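You operate a simulated robot arm through the tools that you are given. There is no shell and no other tool.

You are at the controls of a simulated robot arm. One attempt, no reset.

## Task
Clamp block No 63 in the vice and brush its top clean.
Fine: use the white brush after clamping, put it back in its holder and leave the block clamped. Set down upright: white brush. What is to be rubbed or washed off counts as gone when no trace of it is left.

It is judged by the outcome, as a careful person would: the job done as asked, and still so three seconds after it is handed in. It fails if anything else is knocked over, pushed out of place, dropped, spilled or broken.

## Robot
A 6-joint arm with a two-finger parallel gripper, fixed in place. Base frame: the origin is at the foot of the arm, x ahead of it, y to its left, z up. Lengths are in m, angles in degrees, forces in N, time in s.
With the tool pointing down near the work surface it reaches from about 0.14 to 0.84 m from the base axis. Its first joint turns from -166.0 to 166.0 degrees. Payload 3.91 kg.
The tool frame sits at the grasp point between the pads (the TCP): z along the fingers, y along the line on which they close. The tips reach 0.03 m beyond it. Largest opening 0.11 m; finger width 0.02, thickness 0.01; the body of the gripper, 0.048 by 0.112 m, starts 0.055 m behind the TCP.
Orientation is that of the tool frame in the base frame, as a unit quaternion [w, x, y, z]. With the fingers straight down and closing along the base's y, the tool's x points along the base's -x, its y along +y and its z along -z.

## Interface
- The arm moves only by the tool servo_tool. Its argument "series" is a list of rows, each a list of 6 numbers: the shift along the base's x, y, z in cm, then the turn, a rotation vector about the base's x, y, z in degrees. In form: [[x, y, z, ax, ay, az], ...]. A call has 1 to 20 rows; each row shifts and turns the commanded pose from where the row before left it. "claw" is the finger opening in cm, from 0 to 11, set as the call begins (left out, the last holds). Each row takes 0.2 s and may step no farther than 0.05 m and 8.6 degrees from the row before; otherwise, or with a gripper value out of range, the whole call is refused. A pose out of reach is approached as far as the arm can. The call stops where the force on the tool passes 90 N (or 10 N more than at its start, if that is more) or the arm is blocked; 0.2 s more then pass. Each finger travels about 0.108 m/s and halts on what it meets, pressing with about 20 N; the grip force reading is that of the motor and also rises with nothing between the fingers. The clock runs only during rows and for 0.2 s after the last one: add rows that do not move to give the fingers time. The reply holds the time, the measured pose of the TCP, the force on the tool along the base axes, the opening and the grip force, in the units named above and with some noise, with the torque about the TCP (base axes, N m) and any sound that the robot's microphone picked up, and new pictures: "views" is both (left out), scene, wrist or none.
- Cameras (640 x 400 px; columns grow to the right, rows downward): "scene" is fixed at [0.0516, -0.6495, 1.8655]; the picture's right is [0.71, -0.70, 0.00], its down [-0.51, -0.52, -0.68] and it looks along [0.48, 0.49, -0.73] (base axes); focal length 357 px, centre (320, 200). "wrist" rides on the gripper at [0.077, 0.007, -0.114] in the tool frame; the picture's right is [-0.09, 1.00, 0.00], its down [-0.80, -0.07, -0.59] and it looks along [-0.59, -0.05, 0.80] (tool axes); focal length 270 px, centre (320, 200). There is no depth. A picture from a camera that has moved, and an enlarged one, comes with that camera's place and axes in the base frame and with its lens.
- slide_trunk(by): slides the trunk up (or, below 0, down) by that many m; the arm rides with it, the base frame stays. It gives what a move gives, with no picture.
- close_up(camera, box): a new picture of the part [left, top, right, bottom] of that camera's present view, enlarged. The clock stands still meanwhile.
- finish_job(): hands the job in; it is judged then, once.

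Nothing tells you positions but the pictures and the camera data. Unless the task says otherwise, let go and move clear before handing in.

The tools are called after "Call:" by a JSON object that holds its "fn" and its "kwargs". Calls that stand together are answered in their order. servo_tool: Moves the arm, as the interface text tells. Its arguments: {"type":"object","properties":{"series":{"type":"array","items":{"type":"array","items":{"type":"number"}}},"claw":{"type":"number"},"views":{"type":"string","enum":["both","scene","wrist","none"]}},"required":["series"]} The other tools are called the same way: slide_trunk (by) slides the trunk up or down; close_up (camera, box) takes an enlarged picture of a part of a camera's view; finish_job () hands the job in.

At the start:

```text
time_s: 0.0
tcp_pos: [0.3542, -0.0551, 1.3162]
orientation: [0.0, -0.001, 1.0, 0.0]
force: [0.1, 0.8, -0.2]
moment: [0.03, 0.04, -0.03]
finger_gap: 0.1101
gripper_force: 0.0
trunk travel left (down, up): [-0.475, 0.065]
```

scene: 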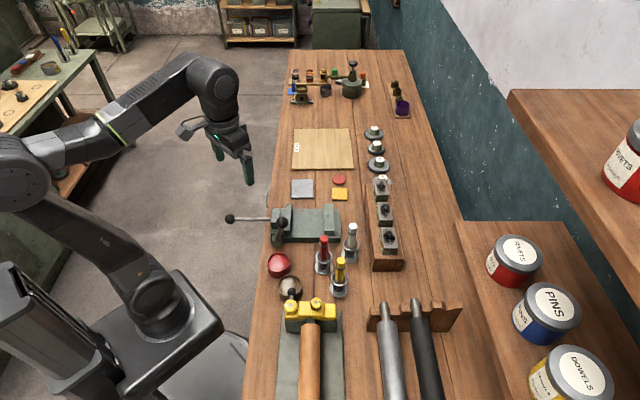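
wrist: 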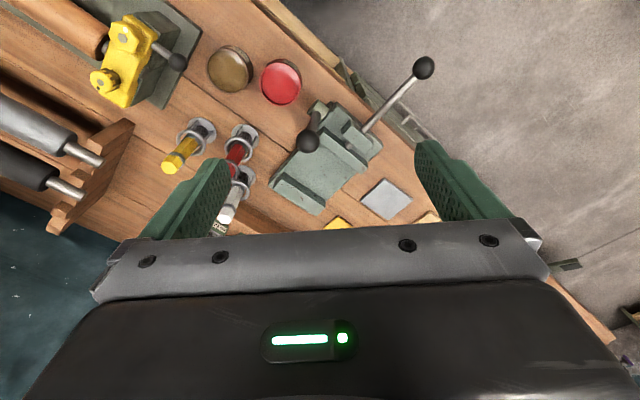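

I see a workbench with a vice, three brushes (red, yellow, white) in holders, a row of blocks, and other tools. I'll take enlarged pictures first to find block No 63 and read the vice.

Call:
{"fn": "close_up", "kwargs": {"camera": "scene", "box": [220, 170, 420, 300]}}

Call:
{"fn": "close_up", "kwargs": {"camera": "scene", "box": [340, 110, 420, 270]}}

Call:
{"fn": "close_up", "kwargs": {"camera": "scene", "box": [280, 50, 420, 140]}}

Call:
{"fn": "close_up", "kwargs": {"camera": "wrist", "box": [150, 40, 450, 240]}}

```text
3.08 times, centred on (320, 235) of scene
camera zoom: at [0.0516, -0.6495, 1.8655], right [0.71, -0.7, 0.0], down [-0.51, -0.52, -0.68], along [0.48, 0.49, -0.73], focal length 1098 px, centre (320, 92)
```

zoom: 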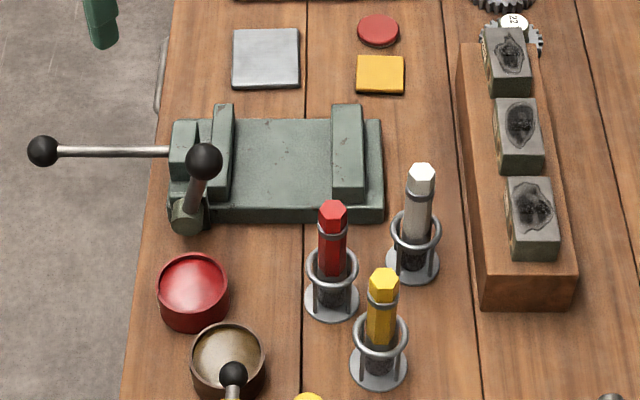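

```text
2.50 times, centred on (380, 190) of scene
camera zoom: at [0.0516, -0.6495, 1.8655], right [0.71, -0.7, 0.0], down [-0.51, -0.52, -0.68], along [0.48, 0.49, -0.73], focal length 892 px, centre (170, 225)
```

zoom: 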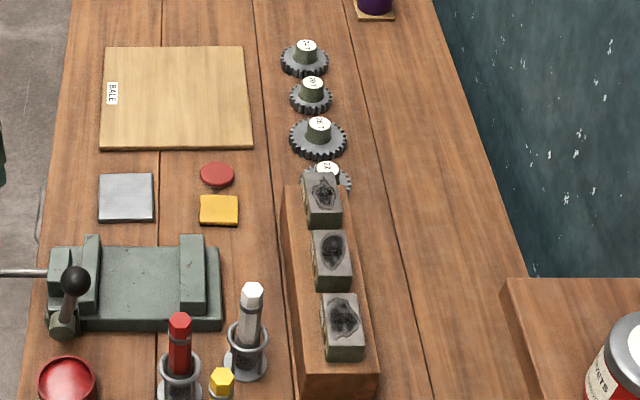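

```text
4.44 times, centred on (350, 95) of scene
camera zoom: at [0.0516, -0.6495, 1.8655], right [0.71, -0.7, 0.0], down [-0.51, -0.52, -0.68], along [0.48, 0.49, -0.73], focal length 1586 px, centre (187, 667)
```

zoom: 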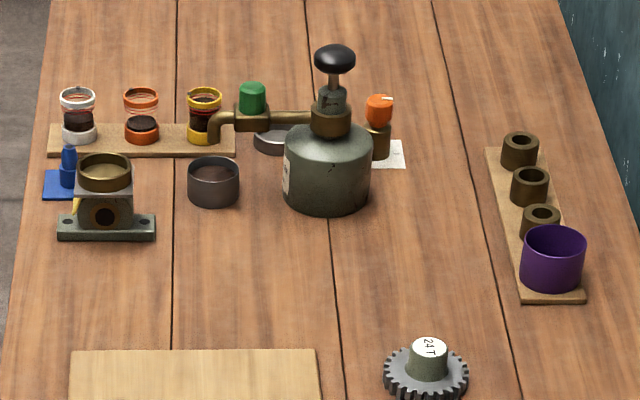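

```text
2.00 times, centred on (300, 140) of wrist
camera zoom: at [0.2767, -0.0463, 1.4312], right [0.09, 1.0, 0.0], down [0.8, -0.07, 0.59], along [0.59, -0.05, -0.8], focal length 541 px, centre (360, 320)
```

zoom: 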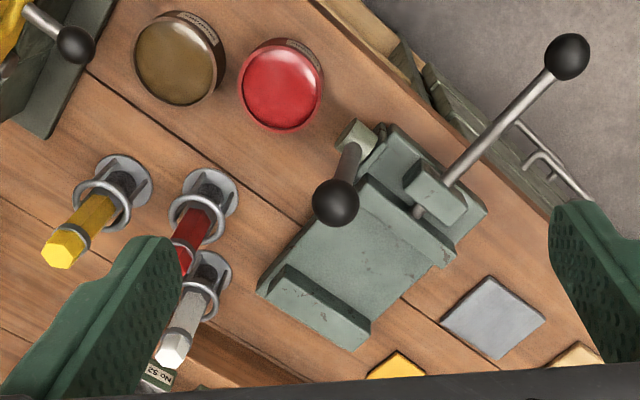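

The vice sits at about (0.55, -0.08) with its jaws along the direction (0.71, -0.70), and the bench top is at z≈0.89. The white brush is near (0.58, -0.25), and the three sooty blocks stand in a rack around (0.67–0.82, -0.32 to -0.17). The number labels are on the faces toward the vice, so I'll turn the wrist camera that way to read them.

Call:
{"fn": "servo_tool", "kwargs": {"series": [[3.8, -0.6, -1.2, 0, 0, -7.5], [3.8, -0.6, -1.2, 0, 0, -7.5], [3.8, -0.6, -1.2, 0, 0, -7.5], [3.8, -0.6, -1.2, 0, 0, -7.5], [3.8, -0.6, -1.2, 0, 0, -7.5], [3.8, -0.6, -1.2, 0, 0, -7.5], [0, 0, 0, 0, 0, 0]]}}

```text
time_s: 1.6
tcp_pos: [0.5853, -0.0911, 1.2458]
orientation: [0.001, 0.383, 0.924, 0.0]
force: [0.4, 0.6, 1.2]
moment: [0.0, 0.0, -0.02]
finger_gap: 0.1101
gripper_force: 0.0
trunk travel left (down, up): [-0.475, 0.065]
camera wrist: at [0.5348, -0.0299, 1.3607], right [0.77, 0.64, 0.0], down [0.51, -0.62, 0.59], along [0.38, -0.46, -0.8], focal length 270 px, centre (320, 200)
```

scene: 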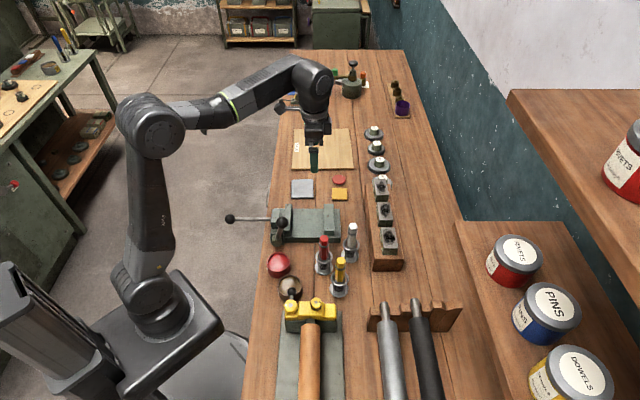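
wrist: 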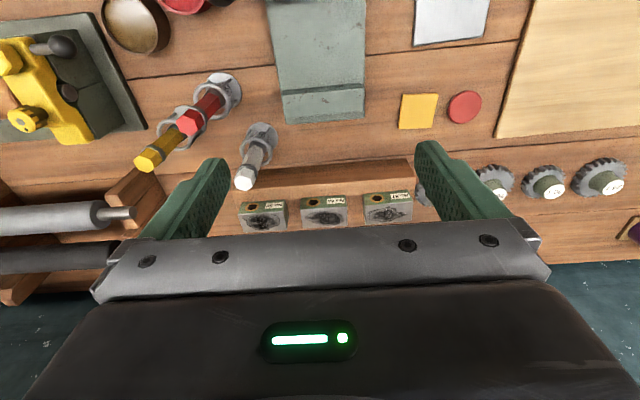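

The wrist camera now sees the three block faces from above. I'll zoom in to read their numbers.

Call:
{"fn": "close_up", "kwargs": {"camera": "wrist", "box": [220, 160, 440, 240]}}

Call:
{"fn": "close_up", "kwargs": {"camera": "wrist", "box": [200, 0, 400, 125]}}

Call:
{"fn": "close_up", "kwargs": {"camera": "scene", "box": [220, 180, 420, 300]}}

```text
2.91 times, centred on (330, 200) of wrist
camera zoom: at [0.5348, -0.0299, 1.3607], right [0.77, 0.64, 0.0], down [0.51, -0.62, 0.59], along [0.38, -0.46, -0.8], focal length 786 px, centre (291, 200)
```

zoom: 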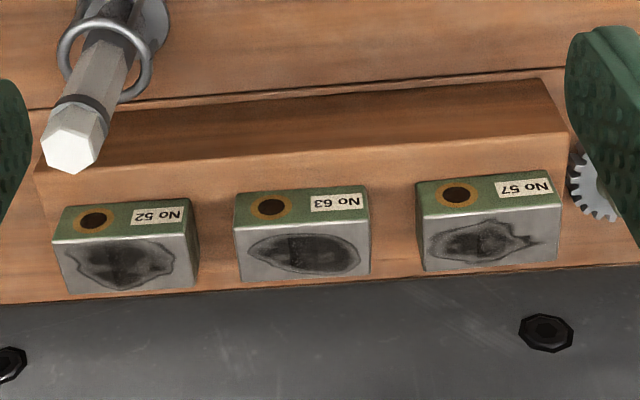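

```text
3.20 times, centred on (300, 62) of wrist
camera zoom: at [0.5348, -0.0299, 1.3607], right [0.77, 0.64, 0.0], down [0.51, -0.62, 0.59], along [0.38, -0.46, -0.8], focal length 865 px, centre (384, 640)
```

zoom: 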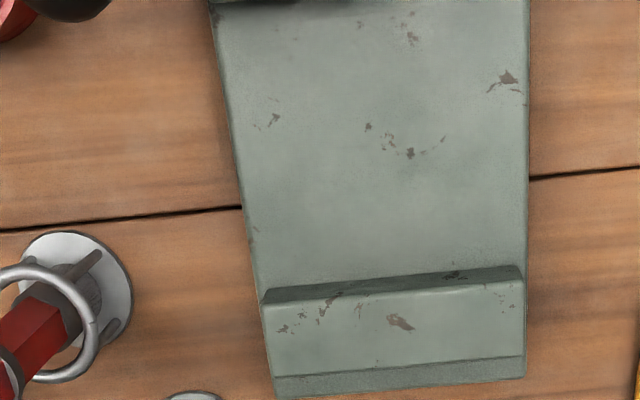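

```text
3.20 times, centred on (320, 240) of scene
camera zoom: at [0.0516, -0.6495, 1.8655], right [0.71, -0.7, 0.0], down [-0.51, -0.52, -0.68], along [0.48, 0.49, -0.73], focal length 1142 px, centre (320, 72)
```

zoom: 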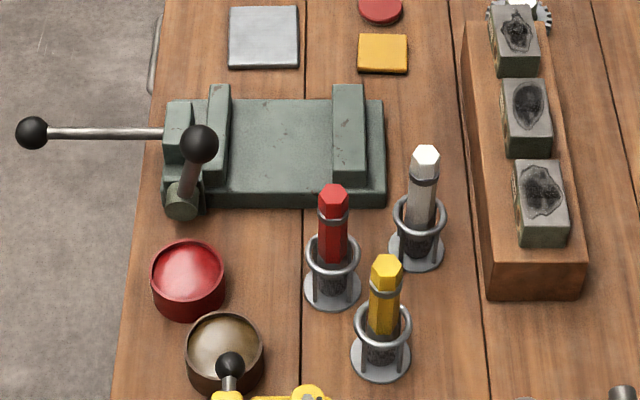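

Block No 63 is the middle one, with its top at about (0.732, -0.255, 1.006). Before touching anything I'll look closely at the vice's handle end to work out how it closes.

Call:
{"fn": "servo_tool", "kwargs": {"series": [[-2.94, 2.39, -1.07, 0, 0, 0], [-2.94, 2.39, -1.07, 0, 0, 0], [-2.94, 2.39, -1.07, 0, 0, 0], [-2.94, 2.39, -1.07, 0, 0, 0], [-2.94, 2.39, -1.07, 0, 0, 0], [-2.94, 2.39, -1.07, 0, 0, 0], [-2.94, 2.39, -1.07, 0, 0, 0], [-2.94, 2.39, -1.07, 0, 0, 0], [0, 0, 0, 0, 0, 0]]}}

```text
time_s: 3.6
tcp_pos: [0.3433, 0.0999, 1.1586]
orientation: [0.0, 0.384, 0.923, 0.0]
force: [0.1, -0.6, -0.1]
moment: [-0.02, 0.01, -0.02]
finger_gap: 0.1101
gripper_force: 0.1
trunk travel left (down, up): [-0.475, 0.065]
camera wrist: at [0.2941, 0.1613, 1.2731], right [0.77, 0.64, 0.0], down [0.52, -0.62, 0.59], along [0.38, -0.46, -0.8], focal length 270 px, centre (320, 200)
```

scene: 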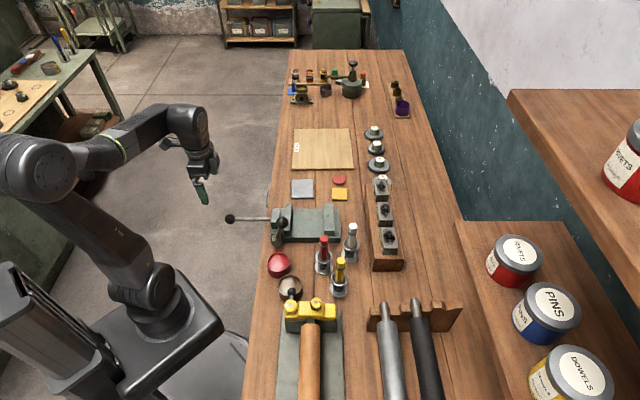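
wrist: 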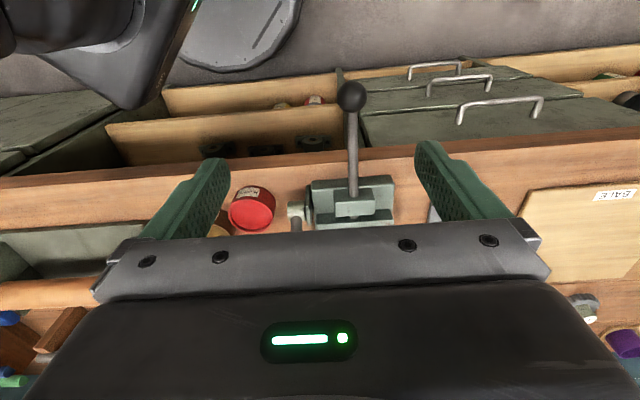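

The rod with ball A is in the foreground, running into a small slide block behind the moving jaw. Lever B pivots on a cylinder at the near side. I'll zoom in on it.

Call:
{"fn": "close_up", "kwargs": {"camera": "wrist", "box": [270, 70, 430, 240]}}

Call:
{"fn": "close_up", "kwargs": {"camera": "scene", "box": [220, 195, 350, 255]}}

```text
2.35 times, centred on (350, 155) of wrist
camera zoom: at [0.2941, 0.1613, 1.2731], right [0.77, 0.64, 0.0], down [0.52, -0.62, 0.59], along [0.38, -0.46, -0.8], focal length 636 px, centre (249, 306)
```

zoom: 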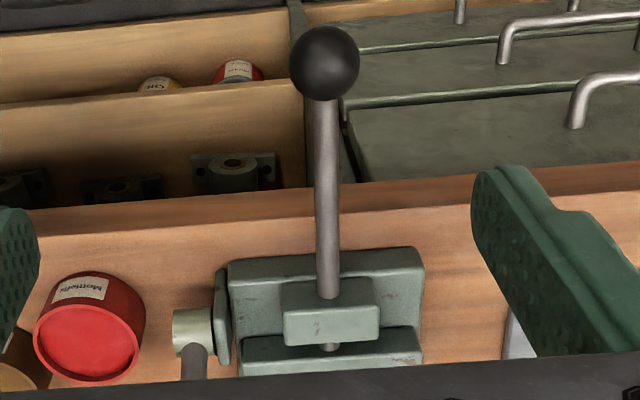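

```text
4.92 times, centred on (285, 225) of scene
camera zoom: at [0.0516, -0.6495, 1.8655], right [0.71, -0.7, 0.0], down [-0.51, -0.52, -0.68], along [0.48, 0.49, -0.73], focal length 1757 px, centre (492, 77)
```

zoom: 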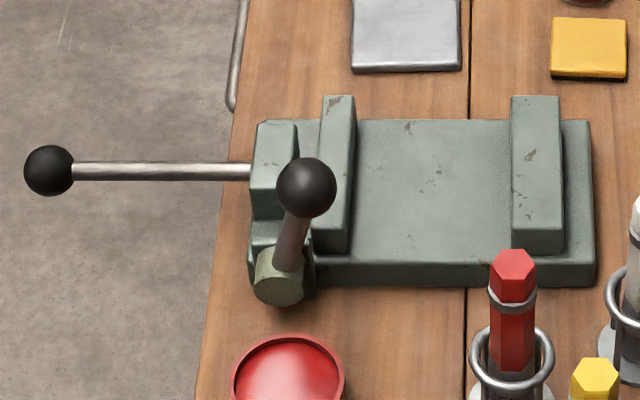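

Rod A slides through a fixed end block to the moving jaw, and lever B sits on the near side of the vice. I want a side view of lever B, so I'll turn the camera to look along the bench.

Call:
{"fn": "servo_tool", "kwargs": {"series": [[0.05, -2.4, 0, 0, 0, 8.2], [0.05, -2.4, 0, 0, 0, 8.2], [0.05, -2.4, 0, 0, 0, 8.2], [0.05, -2.4, 0, 0, 0, 8.2], [0.05, -2.4, 0, 0, 0, 8.2], [0.05, -2.4, 0, 0, 0, 8.2], [0.05, -2.4, 0, 0, 0, 8.2], [0.05, -2.4, 0, 0, 0, 8.2], [0.05, -2.4, 0, 0, 0, 8.2], [0.05, -2.4, 0, 0, 0, 8.2], [0, 0, 0, 0, 0, 8], [0, 0, 0, 0, 0, 0]]}}

```text
time_s: 6.2
tcp_pos: [0.3521, -0.1404, 1.1584]
orientation: [0.001, -0.383, 0.924, -0.001]
force: [0.8, 0.6, -1.4]
moment: [-0.02, 0.01, 0.03]
finger_gap: 0.11
gripper_force: 0.1
trunk travel left (down, up): [-0.475, 0.065]
camera wrist: at [0.293, -0.1874, 1.2742], right [-0.64, 0.77, 0.0], down [0.62, 0.52, 0.59], along [0.46, 0.38, -0.8], focal length 270 px, centre (320, 200)
```

scene: 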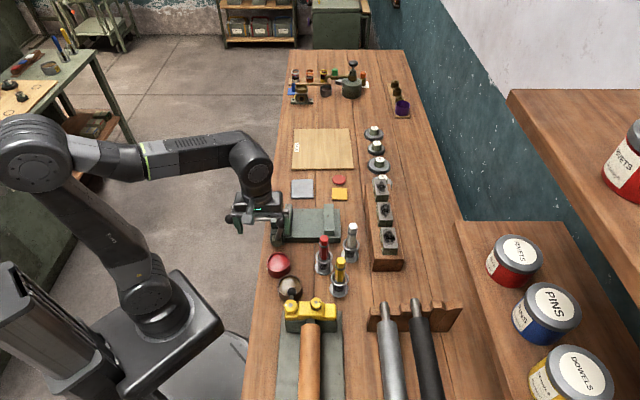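
wrist: 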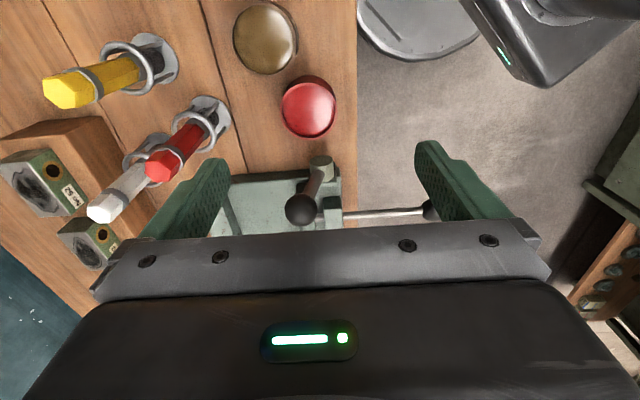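

Call:
{"fn": "close_up", "kwargs": {"camera": "wrist", "box": [210, 120, 450, 250]}}

Call:
{"fn": "close_up", "kwargs": {"camera": "wrist", "box": [20, 20, 260, 170]}}

```text
2.67 times, centred on (330, 185) of wrist
camera zoom: at [0.293, -0.1874, 1.2742], right [-0.64, 0.77, 0.0], down [0.62, 0.52, 0.59], along [0.46, 0.38, -0.8], focal length 721 px, centre (293, 240)
```

zoom: 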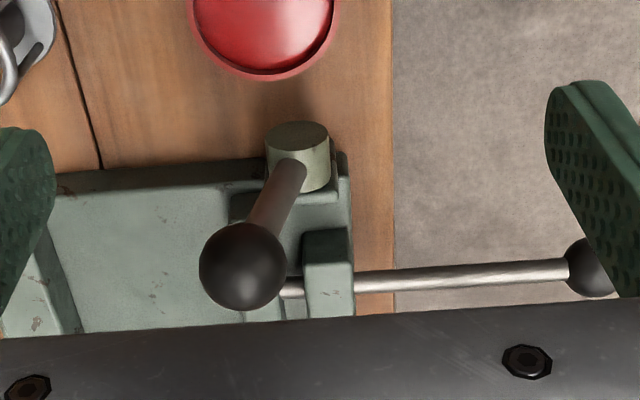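

```text
2.67 times, centred on (140, 95) of wrist
camera zoom: at [0.293, -0.1874, 1.2742], right [-0.64, 0.77, 0.0], down [0.62, 0.52, 0.59], along [0.46, 0.38, -0.8], focal length 721 px, centre (800, 480)
```

zoom: 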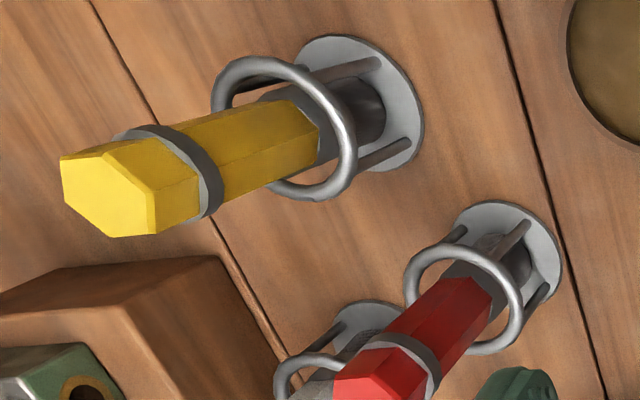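

Lever B turns about a horizontal axis on the fixed end of the vice. It stands near vertical now, with its ball at about (0.45, -0.084, 1.037), and rod A's ball is near (0.377, 0.11, 0.95). Next I'll go above block 63 with the fingers set to close along the rack direction.

Call:
{"fn": "servo_tool", "kwargs": {"series": [[3.45, -1.045, 0, 0, 0, -8.18], [3.45, -1.045, 0, 0, 0, -8.18], [3.45, -1.045, 0, 0, 0, -8.18], [3.45, -1.045, 0, 0, 0, -8.18], [3.45, -1.045, 0, 0, 0, -8.18], [3.45, -1.045, 0, 0, 0, -8.18], [3.45, -1.045, 0, 0, 0, -8.18], [3.45, -1.045, 0, 0, 0, -8.18], [3.45, -1.045, 0, 0, 0, -8.18], [3.45, -1.045, 0, 0, 0, -8.18], [3.45, -1.045, 0, 0, 0, -8.18], [0, 0, 0, 0, 0, 0]]}}

```text
time_s: 8.8
tcp_pos: [0.7312, -0.2557, 1.159]
orientation: [0.0, 0.384, 0.924, 0.0]
force: [0.1, 0.5, -0.2]
moment: [0.03, -0.01, 0.0]
finger_gap: 0.1102
gripper_force: 0.1
trunk travel left (down, up): [-0.475, 0.065]
camera wrist: at [0.6813, -0.1945, 1.2741], right [0.77, 0.64, 0.0], down [0.52, -0.62, 0.59], along [0.38, -0.46, -0.8], focal length 270 px, centre (320, 200)
```

scene: 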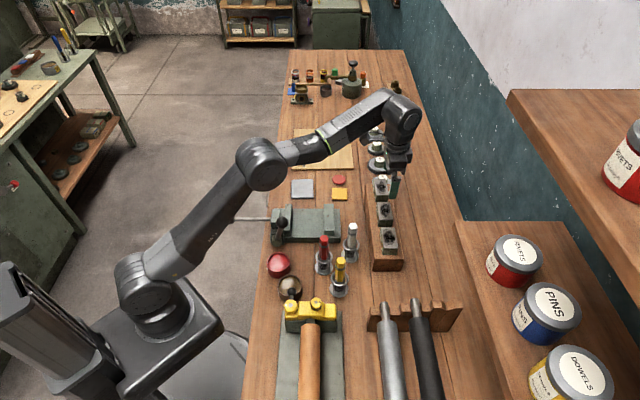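
wrist: 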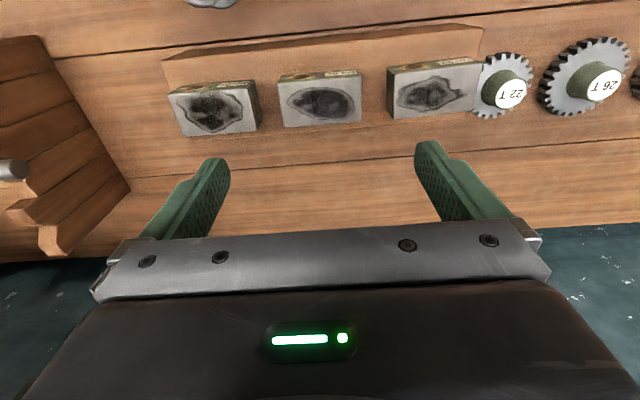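

Call:
{"fn": "close_up", "kwargs": {"camera": "wrist", "box": [150, 30, 490, 150]}}

Call:
{"fn": "close_up", "kwargs": {"camera": "wrist", "box": [260, 50, 380, 135]}}

Call:
{"fn": "close_up", "kwargs": {"camera": "scene", "box": [360, 170, 420, 275]}}

```text
1.88 times, centred on (320, 90) of wrist
camera zoom: at [0.6813, -0.1945, 1.2741], right [0.77, 0.64, 0.0], down [0.52, -0.62, 0.59], along [0.38, -0.46, -0.8], focal length 509 px, centre (320, 407)
```

zoom: 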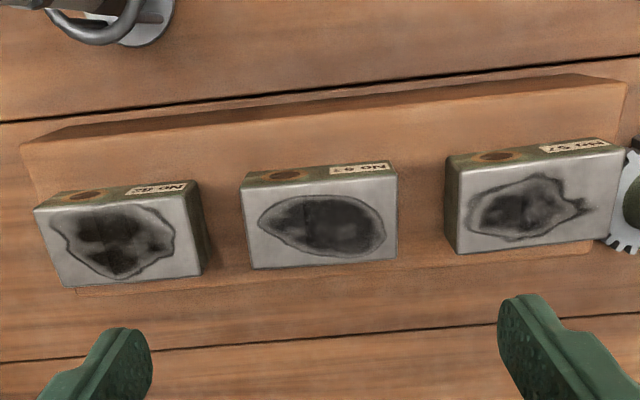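

```text
4.71 times, centred on (320, 92) of wrist
camera zoom: at [0.6813, -0.1945, 1.2741], right [0.77, 0.64, 0.0], down [0.52, -0.62, 0.59], along [0.38, -0.46, -0.8], focal length 1272 px, centre (320, 706)
```

zoom: 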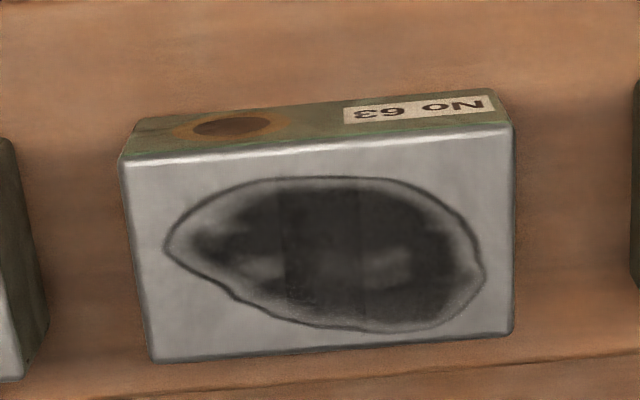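

```text
3.81 times, centred on (390, 222) of scene
camera zoom: at [0.0516, -0.6495, 1.8655], right [0.71, -0.7, 0.0], down [-0.51, -0.52, -0.68], along [0.48, 0.49, -0.73], focal length 1359 px, centre (53, 114)
```

zoom: 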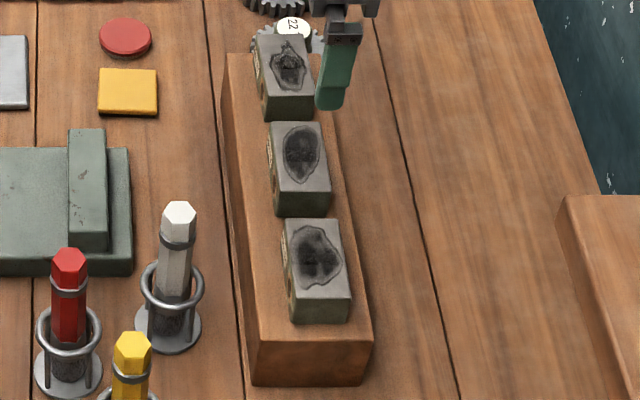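

Block 63 measures about 0.08 × 0.043 m and is centred at (0.733, -0.257) with its top at z≈1.00. The gaps to its neighbours are about 2–3 cm, so I'll open the fingers to 9.2 cm and come down partway to check alignment.

Call:
{"fn": "servo_tool", "kwargs": {"series": [[0.2, -0.15, -2.0, 0, 0, 0], [0, 0, -3.0, 0, 0, 0], [0, 0, -3.0, 0, 0, 0], [0, 0, -2.9, 0, 0, 0], [0, 0, -1.0, 0, 0, 0], [0, 0, 0, 0, 0, 0], [0, 0, 0, 0, 0, 0]], "claw": 9.2}}

```text
time_s: 10.4
tcp_pos: [0.731, -0.256, 1.0395]
orientation: [0.001, 0.383, 0.924, -0.001]
force: [-0.6, 0.1, -0.1]
moment: [-0.01, -0.02, 0.0]
finger_gap: 0.092
gripper_force: 0.0
trunk travel left (down, up): [-0.475, 0.065]
camera wrist: at [0.6823, -0.1952, 1.1542], right [0.77, 0.64, 0.0], down [0.52, -0.62, 0.59], along [0.38, -0.46, -0.8], focal length 270 px, centre (320, 200)
```

scene: 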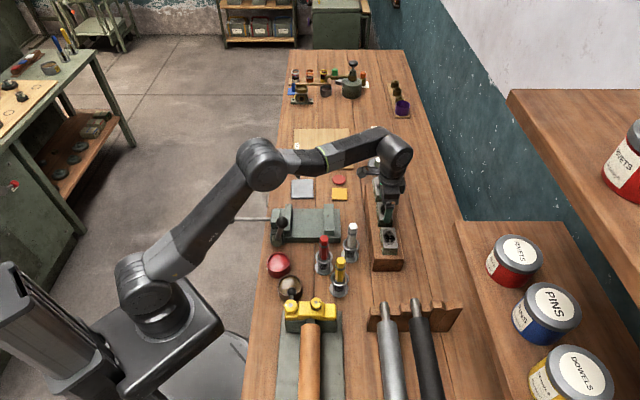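
wrist: 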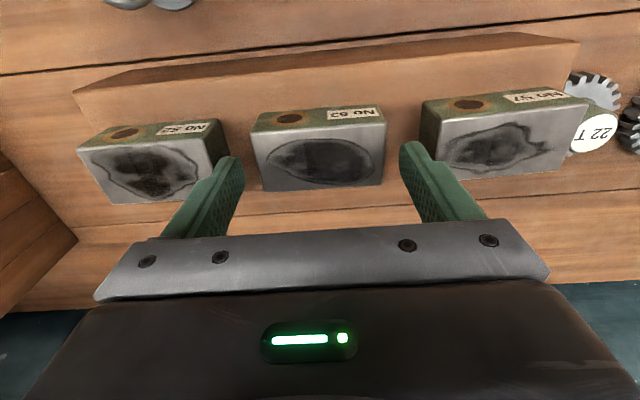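

The tool looks centred over block 63. I'll zoom in to check finger clearance to the neighbours before going lower.

Call:
{"fn": "close_up", "kwargs": {"camera": "wrist", "box": [180, 90, 460, 250]}}

Call:
{"fn": "close_up", "kwargs": {"camera": "scene", "box": [350, 140, 430, 270]}}

```text
2.29 times, centred on (320, 170) of wrist
camera zoom: at [0.6823, -0.1952, 1.1542], right [0.77, 0.64, 0.0], down [0.52, -0.62, 0.59], along [0.38, -0.46, -0.8], focal length 618 px, centre (320, 269)
```

zoom: 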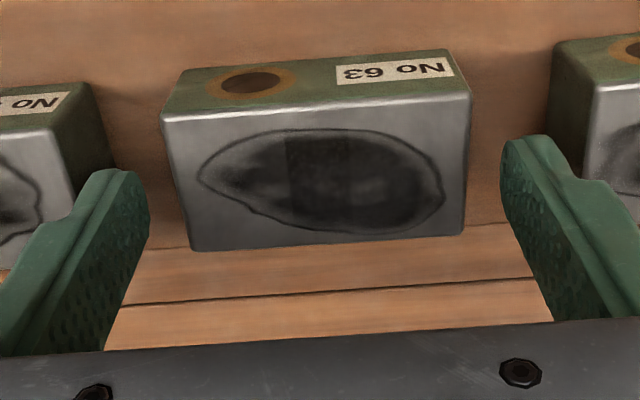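

```text
3.08 times, centred on (390, 205) of scene
camera zoom: at [0.0516, -0.6495, 1.8655], right [0.71, -0.7, 0.0], down [-0.51, -0.52, -0.68], along [0.48, 0.49, -0.73], focal length 1098 px, centre (105, 185)
```

zoom: 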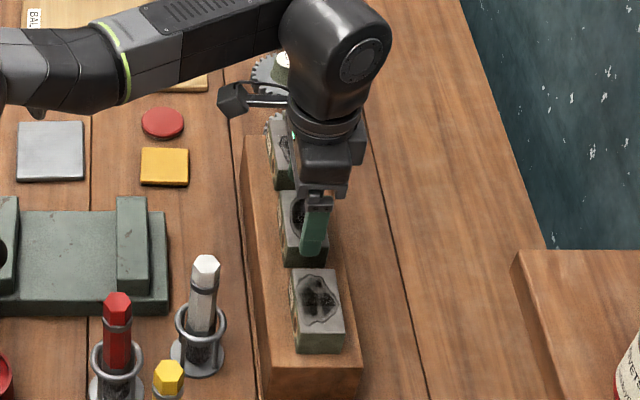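

The gaps are about 3 cm on each side, leaving roughly 6 mm inside and 14 mm outside each finger. The rack top is at z≈0.967, so I'll lower the tips to about 0.973 and close on the block.

Call:
{"fn": "servo_tool", "kwargs": {"series": [[0.05, -0.05, -1.2, 0, 0, 0], [0, 0, -1.2, 0, 0, 0], [0, 0, -1.2, 0, 0, 0], [0, 0, 0, 0, 0, 0]], "claw": 9.2, "views": "both"}}

```text
time_s: 11.4
tcp_pos: [0.733, -0.2555, 1.0042]
orientation: [0.001, 0.383, 0.924, 0.0]
force: [-0.5, 0.4, 0.3]
moment: [0.01, -0.05, -0.01]
finger_gap: 0.0919
gripper_force: 0.1
trunk travel left (down, up): [-0.475, 0.065]
camera wrist: at [0.6828, -0.1952, 1.1185], right [0.77, 0.64, 0.0], down [0.52, -0.62, 0.59], along [0.38, -0.46, -0.8], focal length 270 px, centre (320, 200)
```

scene: 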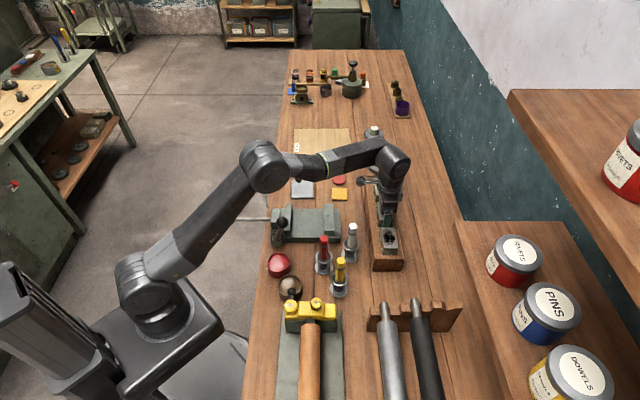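
wrist: 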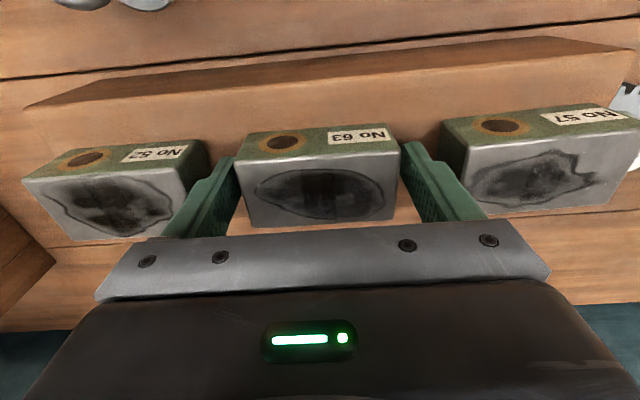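

The fingers straddle block 63 in the gaps. Closing on it now.

Call:
{"fn": "servo_tool", "kwargs": {"series": [[0, 0, 0, 0, 0, 0], [0, 0, 0, 0, 0, 0], [0, 0, 0, 0, 0, 0]], "claw": 5.0, "views": "wrist"}}

```text
time_s: 12.2
tcp_pos: [0.7329, -0.2578, 1.0041]
orientation: [0.0, 0.383, 0.924, 0.0]
force: [-0.3, -0.9, 0.0]
moment: [-0.23, 0.13, -0.04]
finger_gap: 0.08
gripper_force: 19.6
trunk travel left (down, up): [-0.475, 0.065]
camera wrist: at [0.6828, -0.1954, 1.1185], right [0.77, 0.64, 0.0], down [0.52, -0.62, 0.59], along [0.38, -0.46, -0.8], focal length 270 px, centre (320, 200)
```

wrist: 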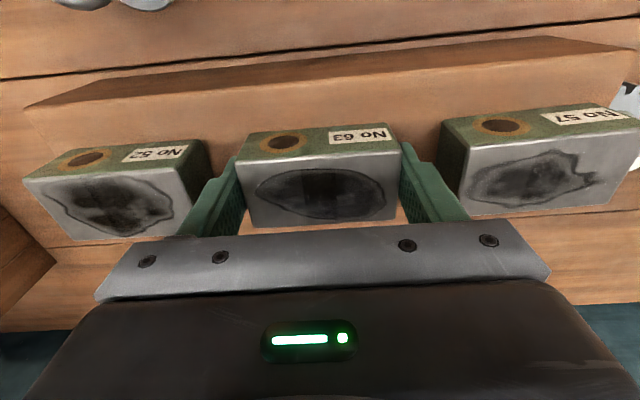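

The grip is firm on the 8.0 cm block at 19.6 N. I'll lift it straight up and check the block's full height.

Call:
{"fn": "servo_tool", "kwargs": {"series": [[0, 0, 1.0, 0, 0, 0], [0, 0, 2.0, 0, 0, 0], [0, 0, 3.0, 0, 0, 0], [0, 0, 4.0, 0, 0, 0], [0, 0, 3.0, 0, 0, 0], [0, 0, 0, 0, 0, 0]], "views": "both"}}

```text
time_s: 13.6
tcp_pos: [0.7345, -0.2573, 1.1321]
orientation: [-0.001, 0.383, 0.924, 0.0]
force: [-0.7, 0.5, -7.6]
moment: [0.07, 0.04, -0.03]
finger_gap: 0.0799
gripper_force: 20.2
trunk travel left (down, up): [-0.475, 0.065]
camera wrist: at [0.6848, -0.196, 1.2475], right [0.77, 0.64, 0.0], down [0.52, -0.62, 0.59], along [0.38, -0.46, -0.8], focal length 270 px, centre (320, 200)
```

scene: 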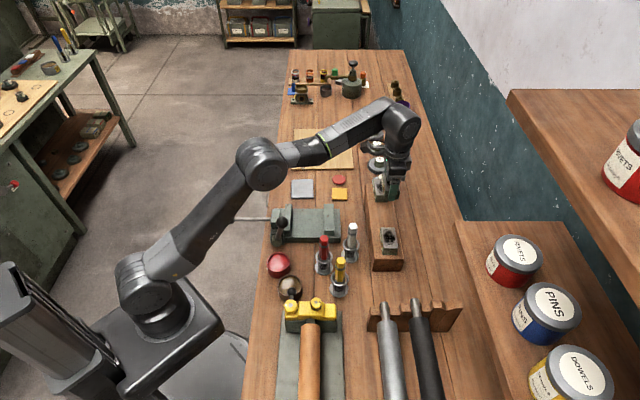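
wrist: 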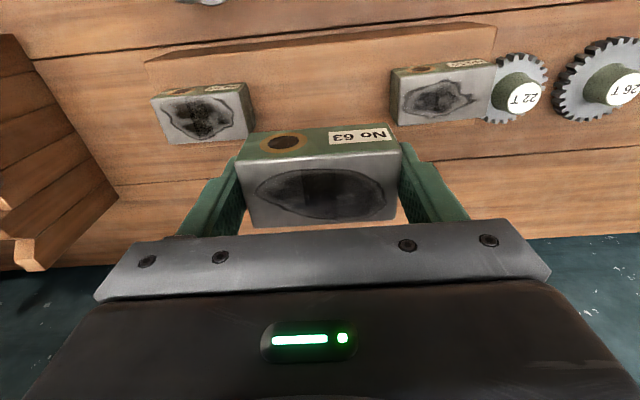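

The block is lifted and weighs about 0.77 kg. I'll zoom in to measure its height.

Call:
{"fn": "close_up", "kwargs": {"camera": "wrist", "box": [220, 40, 420, 240]}}

Call:
{"fn": "close_up", "kwargs": {"camera": "scene", "box": [350, 130, 430, 280]}}

```text
2.00 times, centred on (320, 140) of wrist
camera zoom: at [0.6848, -0.196, 1.2475], right [0.77, 0.64, 0.0], down [0.52, -0.62, 0.59], along [0.38, -0.46, -0.8], focal length 541 px, centre (320, 320)
```

zoom: 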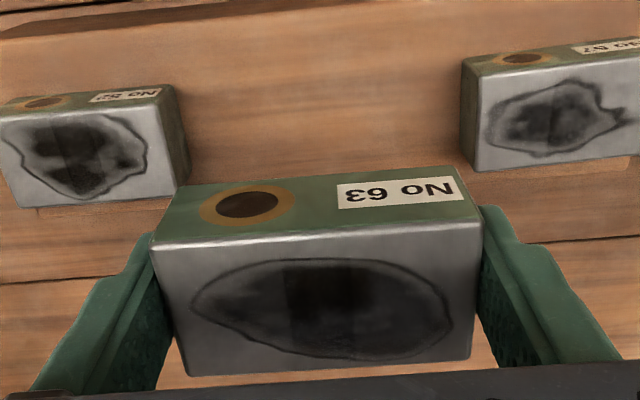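

```text
2.67 times, centred on (390, 205) of scene
camera zoom: at [0.0516, -0.6495, 1.8655], right [0.71, -0.7, 0.0], down [-0.51, -0.52, -0.68], along [0.48, 0.49, -0.73], focal length 952 px, centre (133, 187)
```

zoom: 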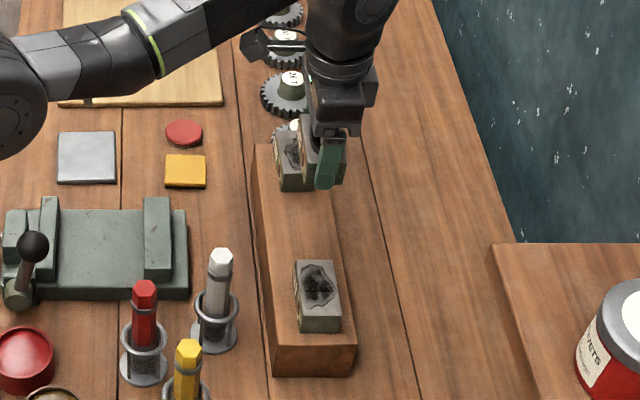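

The block is about 3.4 cm tall and sat flat on the rack. I'll carry it over the vice, near the fixed jaw, and look at the jaw and bed heights from there.

Call:
{"fn": "servo_tool", "kwargs": {"series": [[-2.53, 2.87, 0, 0, 0, 0], [-2.53, 2.87, 0, 0, 0, 0], [-2.53, 2.87, 0, 0, 0, 0], [-2.53, 2.87, -1.0, 0, 0, 0], [-2.53, 2.87, -1.0, 0, 0, 0], [-2.53, 2.87, -1.0, 0, 0, 0], [0, 0, 0, 0, 0, 0]], "views": "both"}}

```text
time_s: 15.2
tcp_pos: [0.5806, -0.0849, 1.1006]
orientation: [0.0, 0.382, 0.924, 0.0]
force: [-0.3, -0.5, -7.5]
moment: [0.03, -0.01, -0.02]
finger_gap: 0.08
gripper_force: 20.3
trunk travel left (down, up): [-0.475, 0.065]
camera wrist: at [0.5315, -0.0237, 1.2163], right [0.77, 0.64, 0.0], down [0.52, -0.62, 0.59], along [0.38, -0.46, -0.8], focal length 270 px, centre (320, 200)
```

scene: 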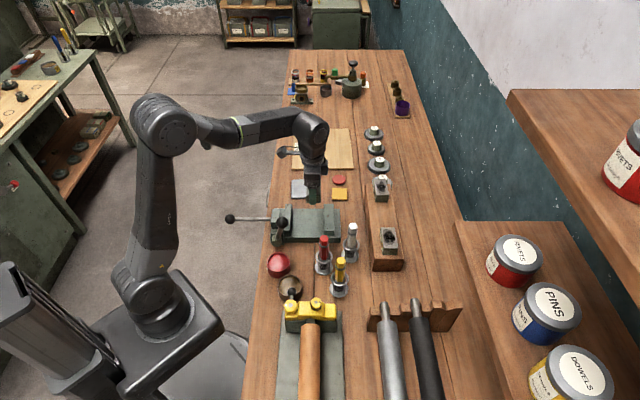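
wrist: 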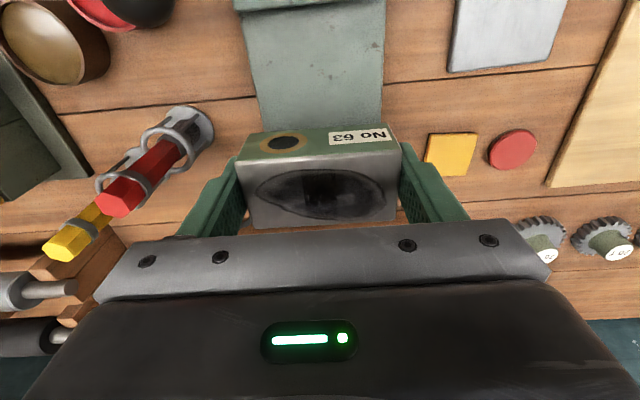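

The block hides the fixed jaw from the wrist camera, but the bed and moving jaw show at the top. I'll zoom both views to measure where the block would land.

Call:
{"fn": "close_up", "kwargs": {"camera": "wrist", "box": [220, 0, 420, 125]}}

Call:
{"fn": "close_up", "kwargs": {"camera": "scene", "box": [250, 160, 370, 260]}}

```text
3.20 times, centred on (320, 62) of wrist
camera zoom: at [0.5315, -0.0237, 1.2163], right [0.77, 0.64, 0.0], down [0.52, -0.62, 0.59], along [0.38, -0.46, -0.8], focal length 865 px, centre (320, 640)
```

zoom: 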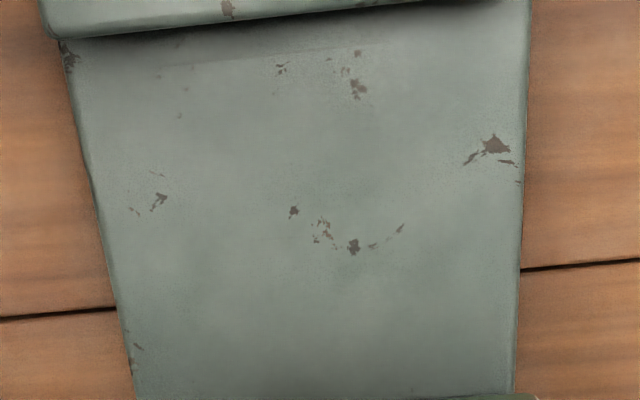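

```text
4.00 times, centred on (310, 210) of scene
camera zoom: at [0.0516, -0.6495, 1.8655], right [0.71, -0.7, 0.0], down [-0.51, -0.52, -0.68], along [0.48, 0.49, -0.73], focal length 1427 px, centre (360, 160)
```

zoom: 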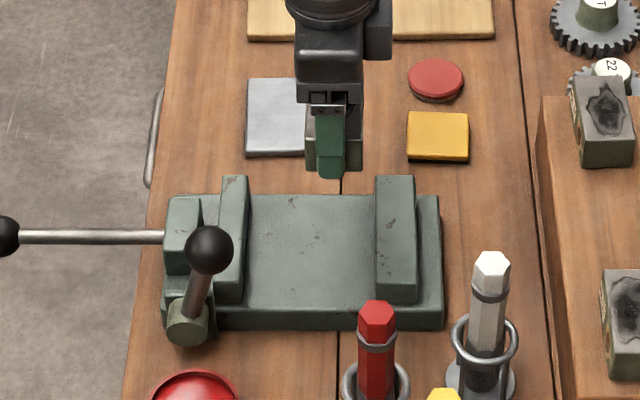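

The bed is at z≈0.924 and the jaw tops at ≈0.955, so the 3.4 cm block should stand slightly proud of the jaws. I'll shift it a few millimetres toward the fixed jaw and lower it between the jaws to just above the bed.

Call:
{"fn": "servo_tool", "kwargs": {"series": [[0.36, -0.35, -1.0, 0, 0, 0], [0, 0, -3.0, 0, 0, 0], [0, 0, -3.0, 0, 0, 0], [0, 0, -3.0, 0, 0, 0], [0, 0, -2.0, 0, 0, 0], [0, 0, 0, 0, 0, 0]], "views": "both"}}

```text
time_s: 16.6
tcp_pos: [0.5852, -0.0883, 0.9817]
orientation: [0.0, 0.383, 0.924, 0.0]
force: [0.7, -0.1, -7.3]
moment: [-0.01, 0.0, 0.02]
finger_gap: 0.0799
gripper_force: 19.9
trunk travel left (down, up): [-0.475, 0.065]
camera wrist: at [0.5355, -0.0257, 1.0973], right [0.77, 0.64, 0.0], down [0.52, -0.62, 0.59], along [0.38, -0.46, -0.8], focal length 270 px, centre (320, 200)
```

scene: 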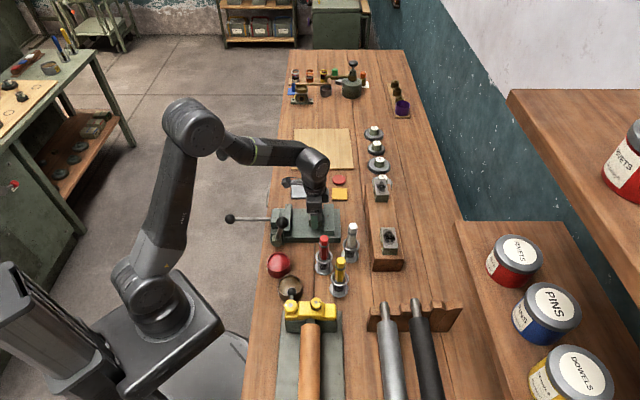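
wrist: 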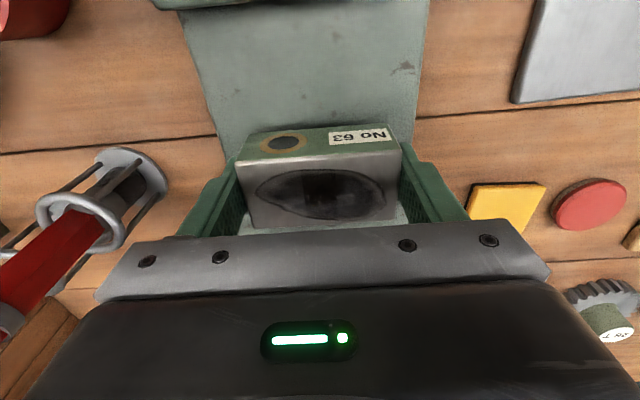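

Call:
{"fn": "close_up", "kwargs": {"camera": "wrist", "box": [180, 90, 460, 250]}}

Call:
{"fn": "close_up", "kwargs": {"camera": "scene", "box": [260, 170, 360, 250]}}

```text
2.29 times, centred on (320, 170) of wrist
camera zoom: at [0.5355, -0.0257, 1.0973], right [0.77, 0.64, 0.0], down [0.52, -0.62, 0.59], along [0.38, -0.46, -0.8], focal length 618 px, centre (320, 269)
```

zoom: 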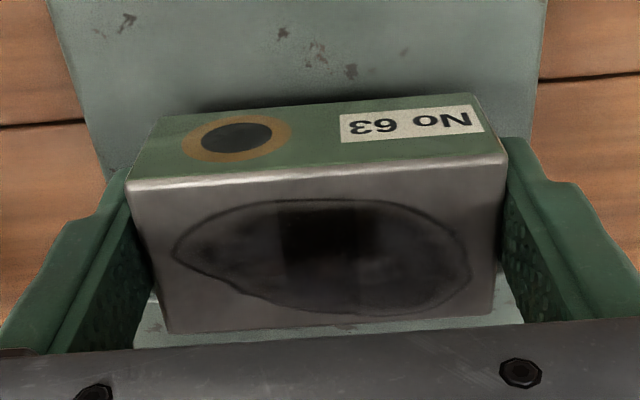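

```text
5.00 times, centred on (310, 210) of scene
camera zoom: at [0.0516, -0.6495, 1.8655], right [0.71, -0.7, 0.0], down [-0.51, -0.52, -0.68], along [0.48, 0.49, -0.73], focal length 1784 px, centre (370, 150)
```

zoom: 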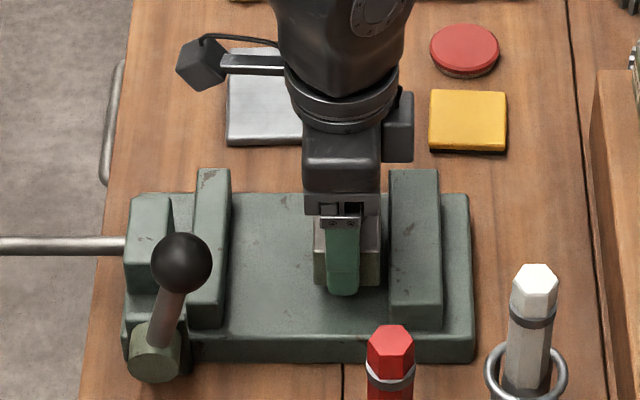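

The block sits between the jaws with about 7 mm to the fixed jaw. I'll lower it further and watch the vertical force for contact with the bed.

Call:
{"fn": "servo_tool", "kwargs": {"series": [[0, 0, -0.6, 0, 0, 0], [0, 0, -0.5, 0, 0, 0], [0, 0, -0.3, 0, 0, 0], [0, 0, 0, 0, 0, 0]], "views": "none"}}

Call:
{"fn": "servo_tool", "kwargs": {"series": [[0, 0, -0.2, 0, 0, 0], [0, 0, 0, 0, 0, 0]], "views": "none"}}

```text
time_s: 17.6
tcp_pos: [0.5861, -0.0873, 0.9693]
orientation: [0.0, 0.382, 0.924, 0.0]
force: [-0.3, 1.1, -8.0]
moment: [0.03, -0.01, 0.01]
finger_gap: 0.08
gripper_force: 20.3
trunk travel left (down, up): [-0.475, 0.065]
```

```text
time_s: 18.2
tcp_pos: [0.5855, -0.0867, 0.9673]
orientation: [0.0, 0.382, 0.924, 0.001]
force: [-0.2, 1.3, -7.0]
moment: [0.03, 0.0, -0.01]
finger_gap: 0.0797
gripper_force: 19.6
trunk travel left (down, up): [-0.475, 0.065]
```

No contact yet at TCP z = 0.967, and the force still reads the block's weight. I'll continue down in 2 mm steps.

Call:
{"fn": "servo_tool", "kwargs": {"series": [[0, 0, -0.2, 0, 0, 0], [0, 0, 0, 0, 0, 0]], "views": "none"}}

Call:
{"fn": "servo_tool", "kwargs": {"series": [[0, 0, -0.2, 0, 0, 0], [0, 0, 0, 0, 0, 0]], "views": "none"}}

```text
time_s: 18.8
tcp_pos: [0.5859, -0.0862, 0.9646]
orientation: [0.0, 0.383, 0.924, 0.001]
force: [-1.3, 0.0, -8.3]
moment: [0.02, -0.02, 0.01]
finger_gap: 0.0801
gripper_force: 19.6
trunk travel left (down, up): [-0.475, 0.065]
```

```text
time_s: 19.4
tcp_pos: [0.5861, -0.0872, 0.9639]
orientation: [0.0, 0.383, 0.924, 0.0]
force: [0.6, 0.4, -7.3]
moment: [0.02, 0.04, -0.01]
finger_gap: 0.0798
gripper_force: 20.6
trunk travel left (down, up): [-0.475, 0.065]
```

Call:
{"fn": "servo_tool", "kwargs": {"series": [[0, 0, -0.2, 0, 0, 0], [0, 0, 0, 0, 0, 0]], "views": "none"}}

Call:
{"fn": "servo_tool", "kwargs": {"series": [[0, 0, -0.15, 0, 0, 0], [0, 0, 0, 0, 0, 0]], "views": "wrist"}}

```text
time_s: 20.0
tcp_pos: [0.5855, -0.0861, 0.9638]
orientation: [0.002, 0.383, 0.924, 0.0]
force: [3.0, 2.5, 11.5]
moment: [0.18, 0.38, -0.23]
finger_gap: 0.08
gripper_force: 19.6
trunk travel left (down, up): [-0.475, 0.065]
```

```text
time_s: 20.6
tcp_pos: [0.5866, -0.0879, 0.9614]
orientation: [0.0, 0.382, 0.924, -0.001]
force: [4.3, 1.9, 15.1]
moment: [-0.22, 0.1, 0.04]
finger_gap: 0.0797
gripper_force: 20.2
trunk travel left (down, up): [-0.475, 0.065]
camera wrist: at [0.5361, -0.0258, 1.0761], right [0.77, 0.64, 0.0], down [0.52, -0.62, 0.6], along [0.38, -0.46, -0.8], focal length 270 px, centre (320, 200)
```

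wrist: 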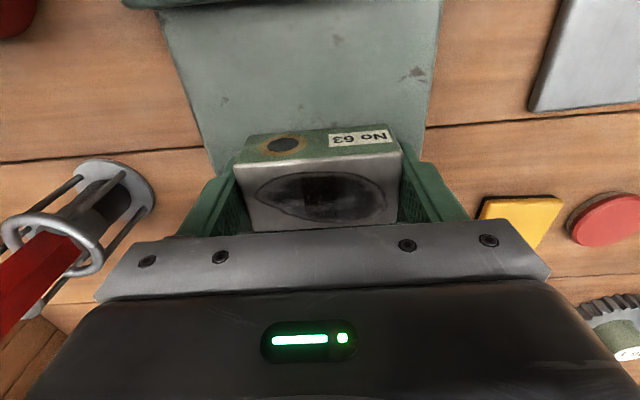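

The block touched the bed at TCP z≈0.963. I'll relieve the pressure slightly and slide it a few millimetres toward the fixed jaw, watching for side force.

Call:
{"fn": "servo_tool", "kwargs": {"series": [[0, 0, 0.2, 0, 0, 0], [0.14, -0.14, 0, 0, 0, 0], [0.14, -0.14, 0, 0, 0, 0], [0, 0, 0, 0, 0, 0]], "views": "none"}}

Call:
{"fn": "servo_tool", "kwargs": {"series": [[0.07, -0.07, 0, 0, 0, 0], [0, 0, 0, 0, 0, 0]], "views": "none"}}

```text
time_s: 21.6
tcp_pos: [0.5883, -0.0899, 0.9619]
orientation: [-0.001, 0.384, 0.923, -0.001]
force: [-0.4, 0.7, -8.2]
moment: [0.0, 0.0, 0.0]
finger_gap: 0.0798
gripper_force: 20.2
trunk travel left (down, up): [-0.475, 0.065]
```

```text
time_s: 22.2
tcp_pos: [0.5894, -0.0894, 0.9617]
orientation: [-0.001, 0.383, 0.924, 0.0]
force: [-3.5, 1.9, -8.9]
moment: [0.07, 0.0, -0.19]
finger_gap: 0.0799
gripper_force: 19.9
trunk travel left (down, up): [-0.475, 0.065]
```

The block now lightly touches the fixed jaw. I'll lower it onto the bed and open the fingers.

Call:
{"fn": "servo_tool", "kwargs": {"series": [[0, 0, -0.15, 0, 0, 0], [0, 0, 0, 0, 0, 0]], "views": "none"}}

Call:
{"fn": "servo_tool", "kwargs": {"series": [[0, 0, 0, 0, 0, 0], [0, 0, 0, 0, 0, 0], [0, 0, 0, 0, 0, 0]], "claw": 9.4, "views": "both"}}

```text
time_s: 22.8
tcp_pos: [0.5889, -0.0907, 0.9616]
orientation: [0.001, 0.382, 0.924, 0.0]
force: [-1.7, 3.7, -4.3]
moment: [-0.05, 0.06, -0.15]
finger_gap: 0.0799
gripper_force: 19.5
trunk travel left (down, up): [-0.475, 0.065]
```

```text
time_s: 23.6
tcp_pos: [0.5893, -0.0923, 0.9616]
orientation: [0.0, 0.382, 0.924, -0.001]
force: [-0.2, -0.4, 0.5]
moment: [0.0, 0.01, -0.01]
finger_gap: 0.0941
gripper_force: 0.0
trunk travel left (down, up): [-0.475, 0.065]
camera wrist: at [0.5392, -0.03, 1.0762], right [0.77, 0.64, 0.0], down [0.52, -0.62, 0.59], along [0.38, -0.46, -0.8], focal length 270 px, centre (320, 200)
```

scene: 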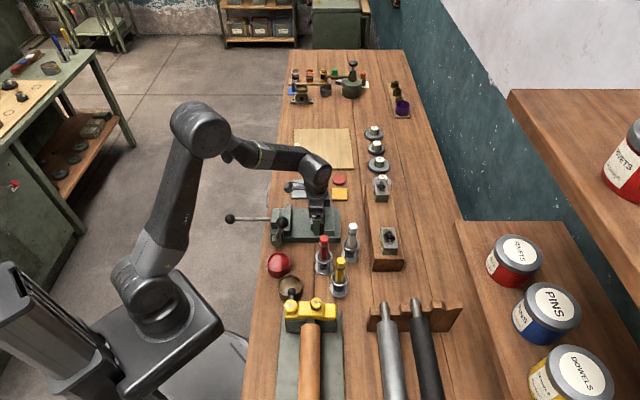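
wrist: 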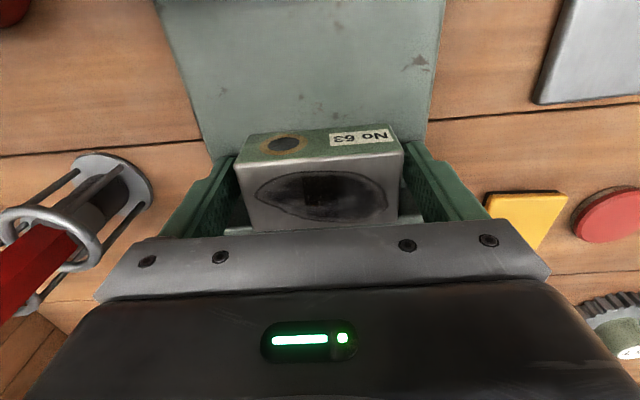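

The block is released on the vice bed against the fixed jaw. I'll lift straight up clear of it and look at how it sits.

Call:
{"fn": "servo_tool", "kwargs": {"series": [[0, 0, 1.5, 0, 0, 0], [0, 0, 3.5, 0, 0, 0], [0, 0, 4.0, 0, 0, 0], [0, 0, 4.0, 0, 0, 0], [0, 0, 3.0, 0, 0, 0], [-2, 2, 0, 0, 0, 0], [-2, 2, 0, 0, 0, 0], [0, 0, 0, 0, 0, 0]], "views": "both"}}

```text
time_s: 25.4
tcp_pos: [0.5497, -0.0522, 1.1201]
orientation: [0.0, 0.382, 0.924, 0.0]
force: [0.7, 0.4, 0.2]
moment: [-0.01, -0.02, -0.01]
finger_gap: 0.0941
gripper_force: 0.0
trunk travel left (down, up): [-0.475, 0.065]
camera wrist: at [0.4993, 0.0099, 1.2353], right [0.77, 0.64, 0.0], down [0.52, -0.62, 0.59], along [0.38, -0.46, -0.8], focal length 270 px, centre (320, 200)
```

scene: 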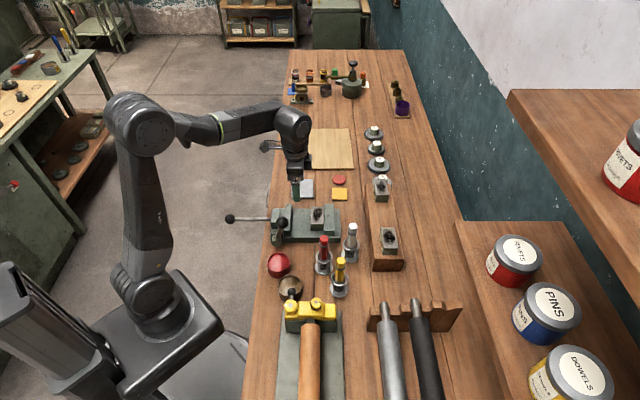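
wrist: 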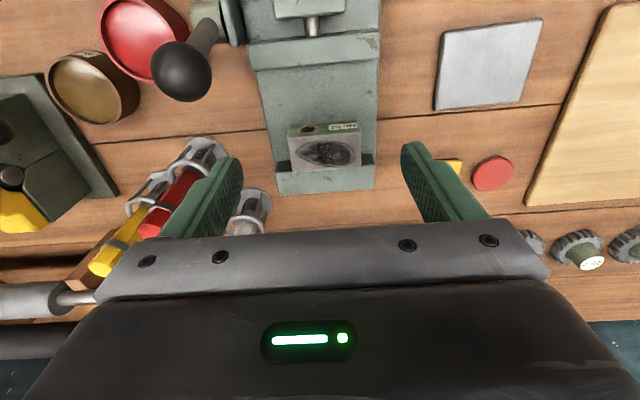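

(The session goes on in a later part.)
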